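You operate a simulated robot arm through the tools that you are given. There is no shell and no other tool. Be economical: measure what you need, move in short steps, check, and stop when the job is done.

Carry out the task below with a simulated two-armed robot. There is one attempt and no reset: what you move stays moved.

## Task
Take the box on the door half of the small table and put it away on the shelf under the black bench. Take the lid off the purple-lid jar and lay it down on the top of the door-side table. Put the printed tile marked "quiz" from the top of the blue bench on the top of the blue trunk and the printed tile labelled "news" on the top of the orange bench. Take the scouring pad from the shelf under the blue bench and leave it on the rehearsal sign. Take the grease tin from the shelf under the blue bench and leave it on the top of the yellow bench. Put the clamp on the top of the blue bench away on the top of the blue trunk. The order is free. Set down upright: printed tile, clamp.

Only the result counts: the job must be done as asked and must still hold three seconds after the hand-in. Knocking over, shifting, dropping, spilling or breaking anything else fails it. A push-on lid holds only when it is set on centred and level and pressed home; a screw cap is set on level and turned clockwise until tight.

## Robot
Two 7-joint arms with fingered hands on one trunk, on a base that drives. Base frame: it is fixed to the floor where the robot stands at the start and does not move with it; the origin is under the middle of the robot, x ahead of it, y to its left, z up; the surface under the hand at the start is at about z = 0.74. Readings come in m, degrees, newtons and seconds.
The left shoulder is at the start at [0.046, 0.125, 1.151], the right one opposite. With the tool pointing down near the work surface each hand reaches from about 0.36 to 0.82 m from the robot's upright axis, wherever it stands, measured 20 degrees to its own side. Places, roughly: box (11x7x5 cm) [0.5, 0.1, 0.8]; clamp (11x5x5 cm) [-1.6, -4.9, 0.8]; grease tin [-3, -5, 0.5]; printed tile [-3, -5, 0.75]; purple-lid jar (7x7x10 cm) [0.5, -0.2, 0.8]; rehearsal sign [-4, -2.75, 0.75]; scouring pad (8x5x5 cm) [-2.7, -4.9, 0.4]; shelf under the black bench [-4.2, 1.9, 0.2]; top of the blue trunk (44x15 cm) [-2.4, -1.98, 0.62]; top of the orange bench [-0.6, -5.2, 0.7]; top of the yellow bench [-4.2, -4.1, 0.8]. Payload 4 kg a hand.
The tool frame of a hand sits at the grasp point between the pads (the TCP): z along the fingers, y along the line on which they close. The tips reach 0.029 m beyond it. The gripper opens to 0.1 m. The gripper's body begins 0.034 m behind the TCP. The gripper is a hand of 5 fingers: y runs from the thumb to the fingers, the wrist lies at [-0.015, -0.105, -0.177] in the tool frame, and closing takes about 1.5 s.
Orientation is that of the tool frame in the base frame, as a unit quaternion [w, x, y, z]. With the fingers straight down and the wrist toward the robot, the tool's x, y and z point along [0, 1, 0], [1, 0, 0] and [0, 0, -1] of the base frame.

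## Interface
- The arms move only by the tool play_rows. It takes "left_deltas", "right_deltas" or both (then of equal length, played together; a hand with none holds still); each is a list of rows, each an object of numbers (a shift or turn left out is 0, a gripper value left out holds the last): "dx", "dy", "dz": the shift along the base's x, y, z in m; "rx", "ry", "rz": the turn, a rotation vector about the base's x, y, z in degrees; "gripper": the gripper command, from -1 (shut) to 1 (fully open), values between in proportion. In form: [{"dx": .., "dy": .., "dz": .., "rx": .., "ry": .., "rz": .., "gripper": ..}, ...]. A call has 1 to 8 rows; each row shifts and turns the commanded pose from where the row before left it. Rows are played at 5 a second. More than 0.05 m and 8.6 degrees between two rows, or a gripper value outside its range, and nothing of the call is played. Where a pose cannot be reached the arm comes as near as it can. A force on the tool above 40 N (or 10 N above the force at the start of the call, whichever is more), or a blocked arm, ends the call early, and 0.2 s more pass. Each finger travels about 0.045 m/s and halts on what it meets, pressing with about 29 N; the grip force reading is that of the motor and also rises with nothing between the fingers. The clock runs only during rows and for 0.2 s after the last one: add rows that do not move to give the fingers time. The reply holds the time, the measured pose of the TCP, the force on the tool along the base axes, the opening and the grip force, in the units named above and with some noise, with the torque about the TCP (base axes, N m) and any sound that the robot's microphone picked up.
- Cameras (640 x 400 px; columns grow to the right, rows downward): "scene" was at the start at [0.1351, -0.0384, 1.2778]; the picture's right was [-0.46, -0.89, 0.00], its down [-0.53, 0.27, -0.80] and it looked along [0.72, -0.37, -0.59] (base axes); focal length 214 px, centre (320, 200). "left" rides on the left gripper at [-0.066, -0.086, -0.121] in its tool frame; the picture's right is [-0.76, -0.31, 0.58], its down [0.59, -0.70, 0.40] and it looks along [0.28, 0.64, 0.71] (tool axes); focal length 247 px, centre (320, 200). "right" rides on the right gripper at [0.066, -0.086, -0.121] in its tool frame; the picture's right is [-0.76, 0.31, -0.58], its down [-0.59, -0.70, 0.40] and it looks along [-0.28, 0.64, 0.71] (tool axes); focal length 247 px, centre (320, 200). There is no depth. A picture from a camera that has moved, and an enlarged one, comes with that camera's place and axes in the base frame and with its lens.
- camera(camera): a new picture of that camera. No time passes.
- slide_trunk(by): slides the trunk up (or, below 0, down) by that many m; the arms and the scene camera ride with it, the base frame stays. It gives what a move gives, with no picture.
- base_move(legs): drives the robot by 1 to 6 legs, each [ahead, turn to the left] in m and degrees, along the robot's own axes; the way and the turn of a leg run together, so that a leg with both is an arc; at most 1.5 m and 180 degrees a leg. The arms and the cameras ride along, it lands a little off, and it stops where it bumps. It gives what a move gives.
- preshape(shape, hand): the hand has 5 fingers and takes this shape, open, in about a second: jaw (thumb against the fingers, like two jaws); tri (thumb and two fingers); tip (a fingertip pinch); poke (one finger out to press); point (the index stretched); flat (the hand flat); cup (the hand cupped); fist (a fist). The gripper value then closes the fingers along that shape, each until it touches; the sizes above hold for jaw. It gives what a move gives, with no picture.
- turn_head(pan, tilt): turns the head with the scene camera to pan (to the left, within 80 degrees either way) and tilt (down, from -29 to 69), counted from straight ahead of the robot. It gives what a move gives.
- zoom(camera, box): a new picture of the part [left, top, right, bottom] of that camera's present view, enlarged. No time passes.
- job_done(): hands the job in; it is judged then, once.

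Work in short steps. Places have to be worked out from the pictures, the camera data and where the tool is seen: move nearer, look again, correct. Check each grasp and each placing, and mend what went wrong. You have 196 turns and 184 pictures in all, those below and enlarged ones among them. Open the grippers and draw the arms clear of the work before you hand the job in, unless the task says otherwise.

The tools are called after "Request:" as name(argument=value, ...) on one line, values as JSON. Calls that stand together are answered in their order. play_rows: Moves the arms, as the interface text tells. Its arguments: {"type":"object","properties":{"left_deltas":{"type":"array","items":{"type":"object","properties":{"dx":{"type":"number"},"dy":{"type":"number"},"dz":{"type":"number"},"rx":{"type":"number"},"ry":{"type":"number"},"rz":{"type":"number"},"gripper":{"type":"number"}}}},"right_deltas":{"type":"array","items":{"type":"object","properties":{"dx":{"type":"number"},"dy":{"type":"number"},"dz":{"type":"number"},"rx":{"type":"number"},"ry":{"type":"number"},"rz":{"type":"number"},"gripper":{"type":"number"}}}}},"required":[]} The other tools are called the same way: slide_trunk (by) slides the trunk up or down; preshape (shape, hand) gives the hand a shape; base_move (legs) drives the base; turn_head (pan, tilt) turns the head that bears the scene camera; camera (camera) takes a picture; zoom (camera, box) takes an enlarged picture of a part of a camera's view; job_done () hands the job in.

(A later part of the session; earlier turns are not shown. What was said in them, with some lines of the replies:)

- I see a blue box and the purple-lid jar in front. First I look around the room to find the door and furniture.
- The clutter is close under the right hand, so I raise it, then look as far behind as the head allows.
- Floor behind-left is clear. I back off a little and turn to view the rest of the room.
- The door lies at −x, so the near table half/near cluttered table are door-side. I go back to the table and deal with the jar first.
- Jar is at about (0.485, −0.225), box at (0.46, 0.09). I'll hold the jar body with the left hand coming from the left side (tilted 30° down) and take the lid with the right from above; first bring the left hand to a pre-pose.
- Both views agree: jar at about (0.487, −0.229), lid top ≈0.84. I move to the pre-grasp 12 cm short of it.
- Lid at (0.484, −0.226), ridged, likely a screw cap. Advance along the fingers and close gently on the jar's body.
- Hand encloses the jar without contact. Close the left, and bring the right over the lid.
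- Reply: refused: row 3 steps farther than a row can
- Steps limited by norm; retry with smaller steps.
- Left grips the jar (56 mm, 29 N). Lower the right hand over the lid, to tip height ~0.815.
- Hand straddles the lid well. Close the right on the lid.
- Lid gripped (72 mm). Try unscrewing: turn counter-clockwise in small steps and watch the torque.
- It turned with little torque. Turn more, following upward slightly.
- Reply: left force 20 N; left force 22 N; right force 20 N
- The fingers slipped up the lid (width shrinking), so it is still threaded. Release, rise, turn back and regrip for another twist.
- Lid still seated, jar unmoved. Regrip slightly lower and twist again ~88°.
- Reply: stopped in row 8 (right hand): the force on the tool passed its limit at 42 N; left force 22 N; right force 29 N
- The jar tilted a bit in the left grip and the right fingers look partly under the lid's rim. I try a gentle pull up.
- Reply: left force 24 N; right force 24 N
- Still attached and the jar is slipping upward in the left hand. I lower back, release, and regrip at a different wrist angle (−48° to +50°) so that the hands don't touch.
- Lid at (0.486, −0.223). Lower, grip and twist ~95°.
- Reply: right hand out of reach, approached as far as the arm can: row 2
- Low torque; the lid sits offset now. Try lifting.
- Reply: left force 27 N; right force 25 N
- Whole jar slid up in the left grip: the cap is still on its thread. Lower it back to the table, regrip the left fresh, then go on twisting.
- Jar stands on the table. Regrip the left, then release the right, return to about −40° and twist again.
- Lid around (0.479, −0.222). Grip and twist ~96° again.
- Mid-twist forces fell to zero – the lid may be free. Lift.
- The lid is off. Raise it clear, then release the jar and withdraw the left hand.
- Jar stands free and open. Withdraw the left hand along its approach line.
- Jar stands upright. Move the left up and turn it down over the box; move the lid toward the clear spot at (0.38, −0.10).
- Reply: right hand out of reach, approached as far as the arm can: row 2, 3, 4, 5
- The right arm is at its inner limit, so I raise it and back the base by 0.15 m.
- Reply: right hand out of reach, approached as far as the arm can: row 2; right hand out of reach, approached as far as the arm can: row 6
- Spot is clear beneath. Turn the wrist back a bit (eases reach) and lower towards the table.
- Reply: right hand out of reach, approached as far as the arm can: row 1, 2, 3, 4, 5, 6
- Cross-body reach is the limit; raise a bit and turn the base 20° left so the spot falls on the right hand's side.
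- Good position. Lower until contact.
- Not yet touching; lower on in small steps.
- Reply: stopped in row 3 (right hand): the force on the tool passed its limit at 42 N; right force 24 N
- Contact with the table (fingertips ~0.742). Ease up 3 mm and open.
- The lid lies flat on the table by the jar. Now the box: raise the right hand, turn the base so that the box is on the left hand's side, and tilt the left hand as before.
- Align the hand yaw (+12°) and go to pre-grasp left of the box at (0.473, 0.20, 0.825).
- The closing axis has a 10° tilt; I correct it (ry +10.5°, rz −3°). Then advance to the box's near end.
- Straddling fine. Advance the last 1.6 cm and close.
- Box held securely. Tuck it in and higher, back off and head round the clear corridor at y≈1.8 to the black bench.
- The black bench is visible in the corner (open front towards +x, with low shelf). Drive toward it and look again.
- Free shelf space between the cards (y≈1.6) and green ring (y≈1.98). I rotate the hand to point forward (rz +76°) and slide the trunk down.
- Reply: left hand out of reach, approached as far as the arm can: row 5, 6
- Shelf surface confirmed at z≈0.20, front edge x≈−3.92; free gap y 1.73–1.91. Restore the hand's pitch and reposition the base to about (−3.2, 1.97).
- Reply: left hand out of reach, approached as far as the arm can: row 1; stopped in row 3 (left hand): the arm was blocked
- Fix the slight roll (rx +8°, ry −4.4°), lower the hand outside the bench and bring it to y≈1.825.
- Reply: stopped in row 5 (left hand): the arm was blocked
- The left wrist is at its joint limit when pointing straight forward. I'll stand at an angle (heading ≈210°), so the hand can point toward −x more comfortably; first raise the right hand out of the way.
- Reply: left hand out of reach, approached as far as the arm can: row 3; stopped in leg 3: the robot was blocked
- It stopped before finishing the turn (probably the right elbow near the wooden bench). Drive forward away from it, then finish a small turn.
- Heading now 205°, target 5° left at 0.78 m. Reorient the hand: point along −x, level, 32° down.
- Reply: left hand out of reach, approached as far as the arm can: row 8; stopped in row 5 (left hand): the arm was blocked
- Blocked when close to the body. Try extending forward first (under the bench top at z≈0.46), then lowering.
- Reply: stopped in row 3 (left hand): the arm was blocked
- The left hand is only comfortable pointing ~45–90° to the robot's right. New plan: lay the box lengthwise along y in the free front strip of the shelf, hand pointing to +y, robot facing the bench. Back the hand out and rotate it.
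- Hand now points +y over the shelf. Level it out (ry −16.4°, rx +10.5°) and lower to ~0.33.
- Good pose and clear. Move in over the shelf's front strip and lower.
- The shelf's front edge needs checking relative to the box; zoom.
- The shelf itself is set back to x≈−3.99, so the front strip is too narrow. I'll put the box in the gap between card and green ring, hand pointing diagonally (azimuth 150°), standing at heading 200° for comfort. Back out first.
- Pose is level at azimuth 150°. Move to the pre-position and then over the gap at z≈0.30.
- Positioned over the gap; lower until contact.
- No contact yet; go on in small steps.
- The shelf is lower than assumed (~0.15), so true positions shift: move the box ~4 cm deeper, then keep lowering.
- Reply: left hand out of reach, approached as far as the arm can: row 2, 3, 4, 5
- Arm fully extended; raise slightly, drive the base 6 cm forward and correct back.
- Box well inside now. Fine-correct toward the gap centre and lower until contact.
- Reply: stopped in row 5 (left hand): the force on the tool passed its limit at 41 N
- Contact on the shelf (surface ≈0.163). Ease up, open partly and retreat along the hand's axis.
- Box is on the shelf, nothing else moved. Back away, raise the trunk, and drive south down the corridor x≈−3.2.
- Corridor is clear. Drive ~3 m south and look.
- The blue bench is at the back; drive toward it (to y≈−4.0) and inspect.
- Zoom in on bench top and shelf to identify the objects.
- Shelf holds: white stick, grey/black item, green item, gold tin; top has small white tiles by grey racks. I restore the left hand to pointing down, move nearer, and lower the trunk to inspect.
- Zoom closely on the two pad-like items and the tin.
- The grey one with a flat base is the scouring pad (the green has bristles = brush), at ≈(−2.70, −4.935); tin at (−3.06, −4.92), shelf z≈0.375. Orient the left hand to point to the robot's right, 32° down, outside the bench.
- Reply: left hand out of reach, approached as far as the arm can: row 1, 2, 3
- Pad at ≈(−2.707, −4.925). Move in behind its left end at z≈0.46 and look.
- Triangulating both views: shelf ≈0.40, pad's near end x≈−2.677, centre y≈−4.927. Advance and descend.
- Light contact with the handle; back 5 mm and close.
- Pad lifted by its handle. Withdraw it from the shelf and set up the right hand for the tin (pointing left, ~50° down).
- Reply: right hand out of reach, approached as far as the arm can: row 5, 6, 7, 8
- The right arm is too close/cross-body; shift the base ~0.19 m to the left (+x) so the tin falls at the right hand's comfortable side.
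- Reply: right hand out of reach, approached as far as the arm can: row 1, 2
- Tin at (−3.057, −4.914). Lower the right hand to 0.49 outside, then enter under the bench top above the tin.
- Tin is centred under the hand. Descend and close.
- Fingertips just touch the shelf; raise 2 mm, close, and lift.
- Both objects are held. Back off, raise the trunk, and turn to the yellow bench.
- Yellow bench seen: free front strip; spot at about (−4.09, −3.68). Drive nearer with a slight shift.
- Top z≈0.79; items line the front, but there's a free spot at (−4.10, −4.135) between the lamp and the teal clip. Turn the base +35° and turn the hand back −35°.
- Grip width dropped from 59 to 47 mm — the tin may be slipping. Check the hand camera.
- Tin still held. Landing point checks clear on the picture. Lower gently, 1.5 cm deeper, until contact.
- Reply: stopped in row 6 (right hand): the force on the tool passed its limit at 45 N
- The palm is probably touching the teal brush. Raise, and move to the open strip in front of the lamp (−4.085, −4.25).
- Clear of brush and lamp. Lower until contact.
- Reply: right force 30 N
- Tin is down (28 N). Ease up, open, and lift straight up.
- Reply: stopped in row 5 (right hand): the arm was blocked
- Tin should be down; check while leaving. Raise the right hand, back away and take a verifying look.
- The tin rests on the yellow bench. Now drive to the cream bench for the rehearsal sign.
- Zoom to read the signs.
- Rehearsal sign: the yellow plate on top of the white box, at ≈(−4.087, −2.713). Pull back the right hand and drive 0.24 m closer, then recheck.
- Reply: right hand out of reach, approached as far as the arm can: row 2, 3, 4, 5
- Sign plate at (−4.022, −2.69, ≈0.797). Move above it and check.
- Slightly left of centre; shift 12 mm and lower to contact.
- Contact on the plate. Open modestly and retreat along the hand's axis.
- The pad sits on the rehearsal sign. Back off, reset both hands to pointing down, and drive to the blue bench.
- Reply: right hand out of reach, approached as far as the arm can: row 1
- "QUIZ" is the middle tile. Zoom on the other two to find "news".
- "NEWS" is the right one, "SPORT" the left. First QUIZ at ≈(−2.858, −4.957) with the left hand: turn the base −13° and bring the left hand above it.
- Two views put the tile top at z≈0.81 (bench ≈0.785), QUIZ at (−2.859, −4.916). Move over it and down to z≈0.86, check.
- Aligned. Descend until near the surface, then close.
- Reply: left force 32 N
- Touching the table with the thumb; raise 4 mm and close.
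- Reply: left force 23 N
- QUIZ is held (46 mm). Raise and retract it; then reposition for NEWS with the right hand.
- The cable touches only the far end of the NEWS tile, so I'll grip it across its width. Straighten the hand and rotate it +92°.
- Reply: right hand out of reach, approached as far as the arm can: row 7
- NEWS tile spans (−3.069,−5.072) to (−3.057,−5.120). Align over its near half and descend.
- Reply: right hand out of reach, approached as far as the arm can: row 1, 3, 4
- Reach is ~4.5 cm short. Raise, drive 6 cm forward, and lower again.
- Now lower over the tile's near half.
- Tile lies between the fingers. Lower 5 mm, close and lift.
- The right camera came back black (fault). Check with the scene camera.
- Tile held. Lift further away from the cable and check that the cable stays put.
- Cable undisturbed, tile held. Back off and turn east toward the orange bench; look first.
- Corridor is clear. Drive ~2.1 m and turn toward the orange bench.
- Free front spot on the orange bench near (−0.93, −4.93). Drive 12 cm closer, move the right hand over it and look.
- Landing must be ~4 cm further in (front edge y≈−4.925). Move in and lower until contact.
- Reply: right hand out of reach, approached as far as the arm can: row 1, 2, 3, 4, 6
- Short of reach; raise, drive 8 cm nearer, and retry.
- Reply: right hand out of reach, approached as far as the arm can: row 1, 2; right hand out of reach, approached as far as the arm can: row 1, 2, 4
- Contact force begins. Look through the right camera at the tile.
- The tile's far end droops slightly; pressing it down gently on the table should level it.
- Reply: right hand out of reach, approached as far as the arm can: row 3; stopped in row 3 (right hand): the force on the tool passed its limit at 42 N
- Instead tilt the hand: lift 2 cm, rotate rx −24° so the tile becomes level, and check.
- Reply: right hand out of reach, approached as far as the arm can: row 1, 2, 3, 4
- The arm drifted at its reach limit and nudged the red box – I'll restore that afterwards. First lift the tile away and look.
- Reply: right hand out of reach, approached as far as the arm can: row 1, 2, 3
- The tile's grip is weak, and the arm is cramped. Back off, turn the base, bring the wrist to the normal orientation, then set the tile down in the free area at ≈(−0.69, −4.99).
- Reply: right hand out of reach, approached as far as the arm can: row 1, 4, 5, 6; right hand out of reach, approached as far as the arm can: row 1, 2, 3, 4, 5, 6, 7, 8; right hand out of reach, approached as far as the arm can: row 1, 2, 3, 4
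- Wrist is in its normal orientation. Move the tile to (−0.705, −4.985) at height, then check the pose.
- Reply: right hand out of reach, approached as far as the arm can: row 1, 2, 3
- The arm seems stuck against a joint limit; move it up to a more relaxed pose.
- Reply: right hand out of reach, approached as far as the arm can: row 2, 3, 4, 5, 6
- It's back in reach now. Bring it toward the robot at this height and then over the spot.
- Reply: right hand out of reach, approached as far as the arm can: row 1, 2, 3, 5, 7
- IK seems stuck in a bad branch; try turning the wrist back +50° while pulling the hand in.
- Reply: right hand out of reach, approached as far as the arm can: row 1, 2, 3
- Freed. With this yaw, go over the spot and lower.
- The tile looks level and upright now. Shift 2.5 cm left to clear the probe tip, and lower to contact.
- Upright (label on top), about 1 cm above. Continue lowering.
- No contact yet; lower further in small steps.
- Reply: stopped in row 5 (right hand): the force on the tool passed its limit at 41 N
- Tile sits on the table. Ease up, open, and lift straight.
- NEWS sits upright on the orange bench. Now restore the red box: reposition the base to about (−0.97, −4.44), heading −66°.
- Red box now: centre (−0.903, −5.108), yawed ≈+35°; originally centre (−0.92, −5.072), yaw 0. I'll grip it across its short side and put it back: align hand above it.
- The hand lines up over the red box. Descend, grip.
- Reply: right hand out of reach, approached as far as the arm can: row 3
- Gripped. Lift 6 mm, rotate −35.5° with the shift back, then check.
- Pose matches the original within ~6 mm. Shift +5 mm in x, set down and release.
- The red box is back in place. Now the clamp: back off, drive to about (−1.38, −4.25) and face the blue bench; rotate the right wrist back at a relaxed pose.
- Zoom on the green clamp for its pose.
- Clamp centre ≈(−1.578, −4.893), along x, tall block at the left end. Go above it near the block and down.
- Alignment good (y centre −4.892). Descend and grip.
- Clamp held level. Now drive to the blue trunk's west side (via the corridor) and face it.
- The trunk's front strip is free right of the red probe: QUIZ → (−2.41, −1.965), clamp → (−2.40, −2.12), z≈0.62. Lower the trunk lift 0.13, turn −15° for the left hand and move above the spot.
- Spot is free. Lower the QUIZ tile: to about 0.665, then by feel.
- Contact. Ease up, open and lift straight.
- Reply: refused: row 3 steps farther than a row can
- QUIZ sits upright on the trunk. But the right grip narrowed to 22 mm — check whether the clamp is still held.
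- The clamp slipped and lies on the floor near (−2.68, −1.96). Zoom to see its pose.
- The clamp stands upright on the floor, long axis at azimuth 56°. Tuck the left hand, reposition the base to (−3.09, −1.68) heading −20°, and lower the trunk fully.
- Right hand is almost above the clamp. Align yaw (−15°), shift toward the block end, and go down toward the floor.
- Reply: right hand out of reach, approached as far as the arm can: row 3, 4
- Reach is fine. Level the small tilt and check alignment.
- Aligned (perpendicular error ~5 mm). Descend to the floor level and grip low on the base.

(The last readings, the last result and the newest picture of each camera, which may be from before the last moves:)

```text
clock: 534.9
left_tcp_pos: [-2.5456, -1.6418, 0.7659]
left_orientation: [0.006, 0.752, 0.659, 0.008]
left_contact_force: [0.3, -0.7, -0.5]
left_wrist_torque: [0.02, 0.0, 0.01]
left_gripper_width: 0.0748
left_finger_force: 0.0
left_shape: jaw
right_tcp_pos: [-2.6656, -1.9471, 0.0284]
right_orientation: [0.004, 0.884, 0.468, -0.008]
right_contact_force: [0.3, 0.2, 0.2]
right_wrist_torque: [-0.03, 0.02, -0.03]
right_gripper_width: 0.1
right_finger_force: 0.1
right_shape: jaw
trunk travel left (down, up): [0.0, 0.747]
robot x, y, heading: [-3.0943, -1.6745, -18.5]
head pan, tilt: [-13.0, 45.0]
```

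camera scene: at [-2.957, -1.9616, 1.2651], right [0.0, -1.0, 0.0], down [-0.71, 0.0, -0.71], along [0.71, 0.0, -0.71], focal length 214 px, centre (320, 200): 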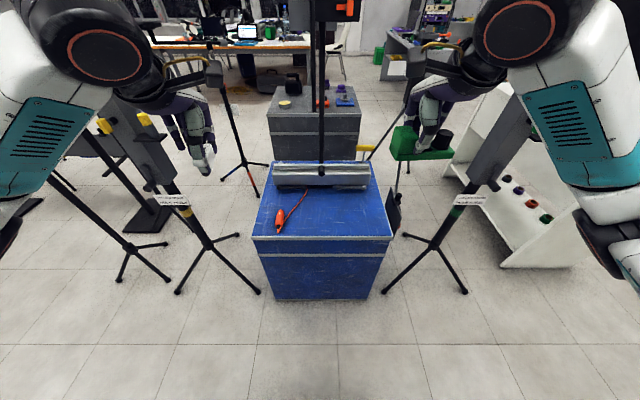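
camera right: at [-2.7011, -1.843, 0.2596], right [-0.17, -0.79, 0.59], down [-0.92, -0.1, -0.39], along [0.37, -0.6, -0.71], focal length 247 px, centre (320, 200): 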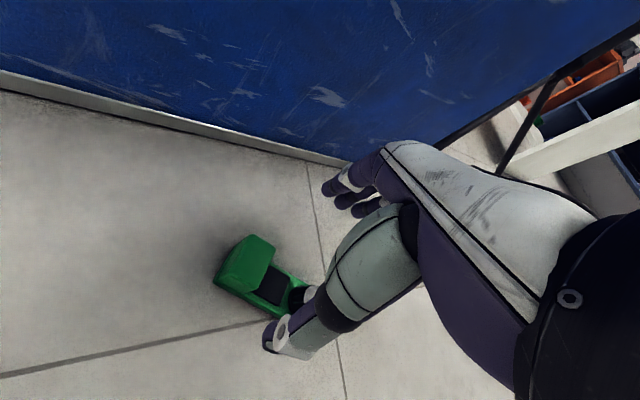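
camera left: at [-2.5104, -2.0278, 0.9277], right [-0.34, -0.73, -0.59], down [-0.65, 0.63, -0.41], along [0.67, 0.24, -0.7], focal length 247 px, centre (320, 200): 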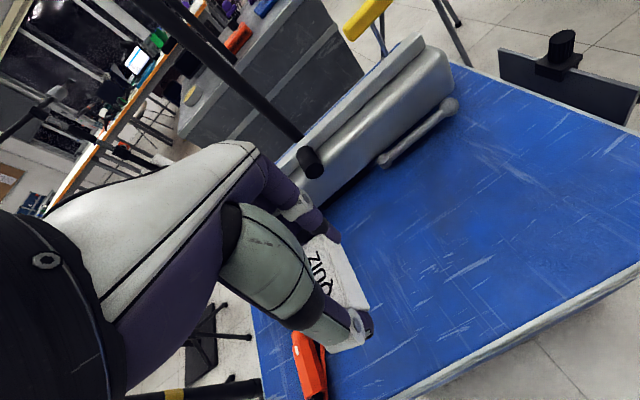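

At floor level. Close and lift.

Request:
play_rows(right_deltas=[{"gripper": -1}, {"gripper": -1}, {"gripper": -1}, {"gripper": -1}, {"gripper": -1}, {"gripper": -1}, {"gripper": -1}])

Request:
play_rows(right_deltas=[{"dz": 0.02}, {"dz": 0.03}, {"dz": 0.03}])

Request:
camera(camera="right")

```text
clock: 536.5
left_tcp_pos: [-2.5446, -1.6422, 0.7644]
left_orientation: [0.006, 0.752, 0.66, 0.008]
left_contact_force: [0.5, -0.4, -0.1]
left_wrist_torque: [0.01, 0.03, 0.03]
left_gripper_width: 0.0748
left_finger_force: 0.1
left_shape: jaw
right_tcp_pos: [-2.6656, -1.9475, 0.0294]
right_orientation: [0.004, 0.883, 0.469, -0.006]
right_contact_force: [-1.3, 0.8, 7.6]
right_wrist_torque: [0.05, 0.26, 0.06]
right_gripper_width: 0.037
right_finger_force: 28.8
right_shape: jaw
trunk travel left (down, up): [0.0, 0.747]
robot x, y, heading: [-3.0966, -1.6731, -18.6]
head pan, tilt: [-13.0, 45.0]
```

```text
clock: 537.3
left_tcp_pos: [-2.5448, -1.6415, 0.765]
left_orientation: [0.007, 0.752, 0.659, 0.008]
left_contact_force: [-0.3, -0.1, 0.2]
left_wrist_torque: [0.01, 0.0, -0.03]
left_gripper_width: 0.0749
left_finger_force: 0.0
left_shape: jaw
right_tcp_pos: [-2.6671, -1.9477, 0.108]
right_orientation: [0.003, 0.883, 0.469, -0.007]
right_contact_force: [0.3, 0.3, -0.7]
right_wrist_torque: [-0.03, -0.07, 0.0]
right_gripper_width: 0.0363
right_finger_force: 28.6
right_shape: jaw
trunk travel left (down, up): [0.0, 0.747]
robot x, y, heading: [-3.0976, -1.6724, -18.7]
head pan, tilt: [-13.0, 45.0]
```

```text
6 pictures are left
camera right: at [-2.7016, -1.8433, 0.2283], right [-0.17, -0.79, 0.59], down [-0.92, -0.1, -0.39], along [0.36, -0.6, -0.71], focal length 247 px, centre (320, 200)
```

right: 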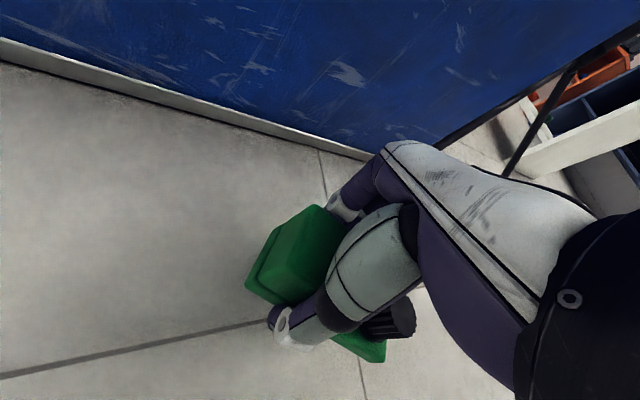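

Held on the base/block (36 mm). Move promptly: raise trunk and arm, then drive 0.12 m forward.

Request:
slide_trunk(by=0.25)

Request:
play_rows(right_deltas=[{"dz": 0.048}, {"dz": 0.048}, {"dz": 0.048}, {"dz": 0.048}, {"dz": 0.048}, {"dz": 0.048}, {"dz": 0.048}, {"dz": 0.048}])

Request:
play_rows(right_deltas=[{"dz": 0.045}, {"rz": 8.5}, {"rz": 8.5}, {"rz": 8.5}, {"rz": 8.5}])

Request:
base_move(legs=[[0.12, 0]])

```text
clock: 539.9
left_tcp_pos: [-2.5442, -1.6414, 1.0134]
left_orientation: [0.006, 0.751, 0.66, 0.008]
left_contact_force: [-0.1, 0.4, -0.3]
left_wrist_torque: [-0.02, 0.02, -0.03]
left_gripper_width: 0.0751
left_finger_force: 0.0
left_shape: jaw
right_tcp_pos: [-2.6686, -1.9521, 0.3591]
right_orientation: [0.005, 0.884, 0.467, -0.009]
right_contact_force: [-0.6, -0.4, -0.2]
right_wrist_torque: [0.02, -0.02, -0.03]
right_gripper_width: 0.0365
right_finger_force: 28.9
right_shape: jaw
trunk travel left (down, up): [-0.25, 0.497]
robot x, y, heading: [-3.0959, -1.6744, -18.9]
head pan, tilt: [-13.0, 45.0]
```

```text
clock: 540.6
left_tcp_pos: [-2.5449, -1.6418, 1.0145]
left_orientation: [0.007, 0.751, 0.66, 0.008]
left_contact_force: [0.0, -0.9, 0.1]
left_wrist_torque: [0.02, 0.0, 0.01]
left_gripper_width: 0.075
left_finger_force: 0.0
left_shape: jaw
right_tcp_pos: [-2.6018, -2.0205, 0.5493]
right_orientation: [0.088, 0.883, 0.461, 0.016]
right_contact_force: [0.1, 0.5, -1.1]
right_wrist_torque: [0.0, -0.05, 0.0]
right_gripper_width: 0.0364
right_finger_force: 29.2
right_shape: jaw
trunk travel left (down, up): [-0.25, 0.497]
robot x, y, heading: [-3.0947, -1.6689, -18.9]
head pan, tilt: [-13.0, 45.0]
stopped in row 3 (right hand): the arm was blocked; the commanded pose is now the measured one
```

```text
clock: 541.8
left_tcp_pos: [-2.5452, -1.6423, 1.0155]
left_orientation: [0.007, 0.752, 0.659, 0.008]
left_contact_force: [0.2, -0.1, -0.1]
left_wrist_torque: [-0.02, 0.0, 0.03]
left_gripper_width: 0.0747
left_finger_force: 0.1
left_shape: jaw
right_tcp_pos: [-2.6031, -2.017, 0.5911]
right_orientation: [0.078, 0.708, 0.7, 0.042]
right_contact_force: [-0.2, 0.5, -2.2]
right_wrist_torque: [0.02, -0.02, 0.0]
right_gripper_width: 0.0363
right_finger_force: 29.0
right_shape: jaw
trunk travel left (down, up): [-0.25, 0.497]
robot x, y, heading: [-3.0973, -1.6728, -18.8]
head pan, tilt: [-13.0, 45.0]
```

```text
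clock: 542.9
left_tcp_pos: [-2.4694, -1.6678, 1.0148]
left_orientation: [0.007, 0.752, 0.659, 0.008]
left_contact_force: [0.2, -0.8, 0.2]
left_wrist_torque: [0.01, -0.04, 0.0]
left_gripper_width: 0.0749
left_finger_force: 0.0
left_shape: jaw
right_tcp_pos: [-2.533, -2.0434, 0.5869]
right_orientation: [0.071, 0.709, 0.701, 0.035]
right_contact_force: [-7.5, -0.3, 0.5]
right_wrist_torque: [0.0, -0.19, -0.09]
right_gripper_width: 0.0351
right_finger_force: 28.9
right_shape: jaw
trunk travel left (down, up): [-0.25, 0.497]
robot x, y, heading: [-3.0172, -1.6939, -18.7]
head pan, tilt: [-13.0, 45.0]
stopped in leg 1: the force on the tool passed its limit at 85 N (the readings are from after the stop); the commanded pose is now the measured one
```

The arm had been blocked lower than intended and the hand touched the trunk's side. Back off immediately and raise the hand.

Request:
base_move(legs=[[-0.12, 0]])

Request:
play_rows(right_deltas=[{"dx": -0.02, "dz": 0.02}, {"dz": 0.03}, {"dz": 0.03}, {"dz": 0.03}, {"dz": 0.03}])

```text
clock: 544.2
left_tcp_pos: [-2.5827, -1.6295, 1.0145]
left_orientation: [0.006, 0.752, 0.659, 0.008]
left_contact_force: [0.2, -0.4, 0.2]
left_wrist_torque: [-0.02, -0.03, 0.01]
left_gripper_width: 0.0751
left_finger_force: 0.1
left_shape: jaw
right_tcp_pos: [-2.6446, -2.0057, 0.5888]
right_orientation: [0.072, 0.709, 0.7, 0.036]
right_contact_force: [0.4, 0.0, -1.5]
right_wrist_torque: [0.01, 0.0, 0.0]
right_gripper_width: 0.0359
right_finger_force: 29.6
right_shape: jaw
trunk travel left (down, up): [-0.25, 0.497]
robot x, y, heading: [-3.1339, -1.6574, -18.7]
head pan, tilt: [-13.0, 45.0]
```

```text
clock: 545.4
left_tcp_pos: [-2.5825, -1.6306, 1.0132]
left_orientation: [0.007, 0.752, 0.659, 0.008]
left_contact_force: [-0.7, -0.9, 0.2]
left_wrist_torque: [-0.01, 0.0, 0.0]
left_gripper_width: 0.075
left_finger_force: 0.1
left_shape: jaw
right_tcp_pos: [-2.6645, -2.0043, 0.7292]
right_orientation: [0.072, 0.709, 0.7, 0.036]
right_contact_force: [0.6, 0.9, -2.2]
right_wrist_torque: [0.04, 0.0, -0.03]
right_gripper_width: 0.0358
right_finger_force: 29.5
right_shape: jaw
trunk travel left (down, up): [-0.25, 0.497]
robot x, y, heading: [-3.1355, -1.6609, -19.1]
head pan, tilt: [-13.0, 45.0]
```

Still held. Straighten the tilt, raise to 0.80, then drive forward 0.16 and look.

Request:
play_rows(right_deltas=[{"ry": 4.3, "dz": 0.03}, {"ry": 4.3, "dz": 0.03}, {"rx": 3, "dz": 0.03}])

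Request:
base_move(legs=[[0.16, 0]])

Request:
turn_head(pan=-5, tilt=45)

Request:
camera(camera="scene")

```text
clock: 546.2
left_tcp_pos: [-2.5823, -1.6296, 1.0146]
left_orientation: [0.006, 0.753, 0.658, 0.009]
left_contact_force: [-0.1, 0.7, -0.1]
left_wrist_torque: [-0.07, 0.0, 0.03]
left_gripper_width: 0.0747
left_finger_force: 0.1
left_shape: jaw
right_tcp_pos: [-2.6652, -2.0065, 0.8196]
right_orientation: [0.001, 0.71, 0.704, 0.002]
right_contact_force: [0.2, -0.5, -1.9]
right_wrist_torque: [-0.03, -0.06, -0.01]
right_gripper_width: 0.0356
right_finger_force: 29.7
right_shape: jaw
trunk travel left (down, up): [-0.25, 0.497]
robot x, y, heading: [-3.136, -1.6647, -18.6]
head pan, tilt: [-13.0, 45.0]
```

```text
clock: 547.6
left_tcp_pos: [-2.4313, -1.6801, 1.0136]
left_orientation: [0.006, 0.752, 0.659, 0.008]
left_contact_force: [0.2, 0.3, 0.1]
left_wrist_torque: [0.01, 0.03, -0.01]
left_gripper_width: 0.0748
left_finger_force: 0.1
left_shape: jaw
right_tcp_pos: [-2.5159, -2.0568, 0.8198]
right_orientation: [0.0, 0.71, 0.704, 0.002]
right_contact_force: [0.0, -0.6, -1.5]
right_wrist_torque: [0.02, 0.01, 0.01]
right_gripper_width: 0.0357
right_finger_force: 28.9
right_shape: jaw
trunk travel left (down, up): [-0.25, 0.497]
robot x, y, heading: [-2.9858, -1.7118, -18.6]
head pan, tilt: [-13.0, 45.0]
```

```text
clock: 548.3
left_tcp_pos: [-2.432, -1.6802, 1.014]
left_orientation: [0.006, 0.751, 0.66, 0.008]
left_contact_force: [0.3, -0.9, 0.6]
left_wrist_torque: [0.02, 0.02, 0.01]
left_gripper_width: 0.0749
left_finger_force: 0.1
left_shape: jaw
right_tcp_pos: [-2.5143, -2.0578, 0.819]
right_orientation: [0.001, 0.71, 0.704, 0.002]
right_contact_force: [0.2, 0.0, -1.7]
right_wrist_torque: [0.0, -0.02, 0.02]
right_gripper_width: 0.0357
right_finger_force: 28.9
right_shape: jaw
trunk travel left (down, up): [-0.25, 0.497]
robot x, y, heading: [-2.9832, -1.7099, -18.8]
head pan, tilt: [-5.0, 45.0]
```

```text
5 pictures are left
camera scene: at [-2.8288, -1.7691, 1.1625], right [-0.4, -0.92, 0.0], down [-0.65, 0.28, -0.71], along [0.65, -0.28, -0.71], focal length 214 px, centre (320, 200)
```

scene: 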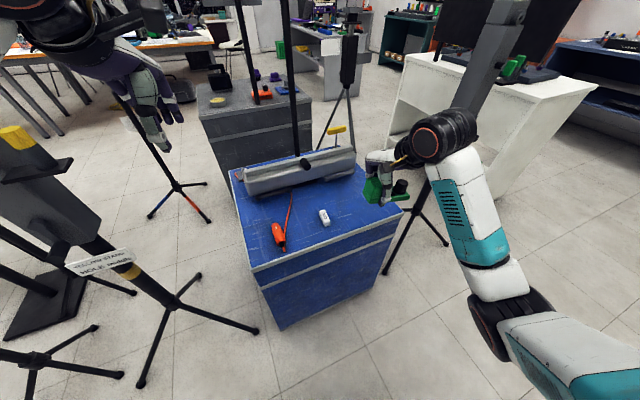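

The trunk and QUIZ are where they were. Move the clamp over (−2.40, −2.085) and lower.

Request:
play_rows(right_deltas=[{"dx": 0.04, "dy": -0.01}, {"dx": 0.04, "dy": -0.01}, {"dx": 0.034, "dy": -0.008}, {"dz": -0.04}, {"dz": -0.04}, {"dz": -0.03}, {"dz": -0.02}])

Request:
zoom(camera="scene", box=[230, 130, 430, 280])

```text
clock: 549.9
left_tcp_pos: [-2.4331, -1.6804, 1.0141]
left_orientation: [0.006, 0.752, 0.659, 0.008]
left_contact_force: [0.1, -0.2, 0.1]
left_wrist_torque: [0.0, 0.05, -0.03]
left_gripper_width: 0.0751
left_finger_force: 0.1
left_shape: jaw
right_tcp_pos: [-2.4006, -2.0869, 0.6884]
right_orientation: [0.001, 0.709, 0.705, 0.002]
right_contact_force: [-0.7, -1.1, -2.1]
right_wrist_torque: [0.02, -0.02, 0.07]
right_gripper_width: 0.0357
right_finger_force: 29.1
right_shape: jaw
trunk travel left (down, up): [-0.25, 0.497]
robot x, y, heading: [-2.9843, -1.7101, -18.5]
head pan, tilt: [-5.0, 45.0]
```

```text
2.67 times, centred on (330, 205) of scene
camera zoom: at [-2.8287, -1.7691, 1.1625], right [-0.4, -0.92, 0.0], down [-0.65, 0.28, -0.71], along [0.65, -0.28, -0.71], focal length 572 px, centre (293, 187)
```

zoom: 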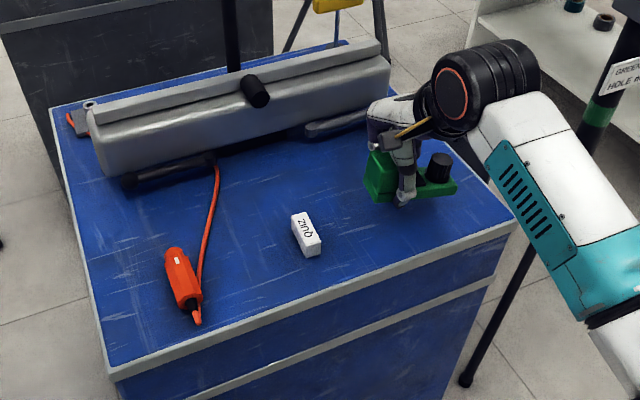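

Clamp is level and lands inside the top. Lower to contact and release.

Request:
play_rows(right_deltas=[{"dz": -0.015}, {"dz": -0.01}, {"dz": -0.005}, {"dz": -0.004}, {"dz": -0.003}, {"dz": -0.003}])

```text
clock: 551.3
left_tcp_pos: [-2.4332, -1.679, 1.014]
left_orientation: [0.007, 0.752, 0.659, 0.009]
left_contact_force: [-1.0, -0.9, 1.1]
left_wrist_torque: [0.01, 0.01, 0.02]
left_gripper_width: 0.0748
left_finger_force: 0.1
left_shape: jaw
right_tcp_pos: [-2.4008, -2.084, 0.6504]
right_orientation: [0.002, 0.71, 0.705, 0.003]
right_contact_force: [-0.1, 1.1, 7.6]
right_wrist_torque: [-0.18, 0.24, 0.01]
right_gripper_width: 0.036
right_finger_force: 28.9
right_shape: jaw
trunk travel left (down, up): [-0.25, 0.497]
robot x, y, heading: [-2.9866, -1.7087, -18.4]
head pan, tilt: [-5.0, 45.0]
```

Contact at the expected height. Open and lift straight up.

Request:
play_rows(right_deltas=[{"gripper": 0.3}, {"gripper": 0.6}, {"gripper": 0.9}, {"gripper": 0.9}, {"gripper": 0.9}, {"gripper": 0.9}, {"gripper": 0.9}, {"dz": 0.02}])

Request:
play_rows(right_deltas=[{"dz": 0.03}, {"dz": 0.045}, {"dz": 0.045}, {"dz": 0.045}, {"dz": 0.045}], left_deltas=[{"dx": -0.03}, {"dx": -0.03}, {"dx": -0.03}, {"gripper": 1}, {}])

Request:
base_move(legs=[[-0.3, 0]])

Request:
camera(camera="scene")

```text
clock: 553.1
left_tcp_pos: [-2.4325, -1.6791, 1.0152]
left_orientation: [0.007, 0.752, 0.659, 0.009]
left_contact_force: [0.3, -0.7, 0.3]
left_wrist_torque: [0.01, 0.02, 0.02]
left_gripper_width: 0.075
left_finger_force: 0.1
left_shape: jaw
right_tcp_pos: [-2.401, -2.0832, 0.6661]
right_orientation: [0.001, 0.71, 0.704, 0.001]
right_contact_force: [0.1, 0.5, 0.7]
right_wrist_torque: [-0.02, -0.01, 0.06]
right_gripper_width: 0.0947
right_finger_force: 0.1
right_shape: jaw
trunk travel left (down, up): [-0.25, 0.497]
robot x, y, heading: [-2.983, -1.711, -18.7]
head pan, tilt: [-5.0, 45.0]
```

```text
clock: 554.3
left_tcp_pos: [-2.5232, -1.6799, 1.0149]
left_orientation: [0.006, 0.752, 0.659, 0.009]
left_contact_force: [0.2, 0.1, -0.1]
left_wrist_torque: [-0.01, 0.0, 0.03]
left_gripper_width: 0.0996
left_finger_force: 0.0
left_shape: jaw
right_tcp_pos: [-2.401, -2.0853, 0.8792]
right_orientation: [0.0, 0.71, 0.704, 0.002]
right_contact_force: [0.3, 0.3, 0.0]
right_wrist_torque: [-0.03, 0.03, -0.01]
right_gripper_width: 0.0948
right_finger_force: 0.2
right_shape: jaw
trunk travel left (down, up): [-0.25, 0.497]
robot x, y, heading: [-2.9871, -1.7105, -18.5]
head pan, tilt: [-5.0, 45.0]
```

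```text
clock: 556.3
left_tcp_pos: [-2.8063, -1.5857, 1.0156]
left_orientation: [0.007, 0.752, 0.659, 0.008]
left_contact_force: [0.2, -0.1, 0.4]
left_wrist_torque: [-0.02, -0.02, 0.0]
left_gripper_width: 0.0999
left_finger_force: 0.0
left_shape: jaw
right_tcp_pos: [-2.6841, -1.9895, 0.8804]
right_orientation: [0.001, 0.711, 0.704, 0.002]
right_contact_force: [-1.0, 0.3, -0.3]
right_wrist_torque: [-0.03, -0.04, -0.01]
right_gripper_width: 0.0947
right_finger_force: 0.1
right_shape: jaw
trunk travel left (down, up): [-0.25, 0.497]
robot x, y, heading: [-3.2682, -1.6139, -18.6]
head pan, tilt: [-5.0, 45.0]
```

```text
3 pictures are left
camera scene: at [-3.1127, -1.673, 1.1626], right [-0.4, -0.92, 0.0], down [-0.65, 0.29, -0.71], along [0.65, -0.29, -0.71], focal length 214 px, centre (320, 200)
```

scene: 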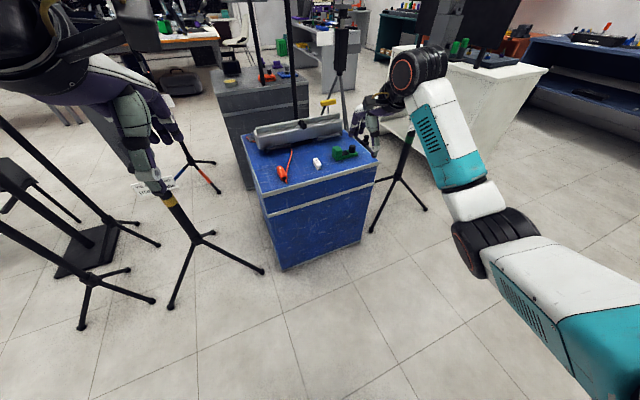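

The box, lid, both tiles, pad, tin and clamp are placed, and both hands are open and clear of the work. Handing in.

Request:
job_done()

```text
The job is handed in.
```

I handed the job in with all seven items placed as asked, but three mishaps along the way could still count against it.

**What is where:**
- **Box:** on the shelf under the black bench.
- **Jar lid:** flat on the near (door-side) table.
- **Tiles:** "quiz" on the blue trunk and "news" on the orange bench, both label up.
- **Scouring pad:** on the rehearsal sign. I took the grey flat-based item as the pad, because the green one had bristles.
- **Grease tin:** on the yellow bench.
- **Clamp:** upright on the blue trunk.

**What went wrong:**
- **Red "direct box" on the orange bench:** my right hand pushed it about 4 cm and turned it roughly 35°. I gripped it and set it back to within about 6 mm of where it was, judged from the pictures.
- **Clamp:** it slipped out of the hand and fell to the floor, landing upright. I picked it up and placed it.
- **Blue trunk:** my right hand pressed into its side with about 85 N. Its corners measured where they had been before.

I did not look at the jar, the box or the yellow bench again after leaving them. I took "door-side table" to be the near table the jar stands on.
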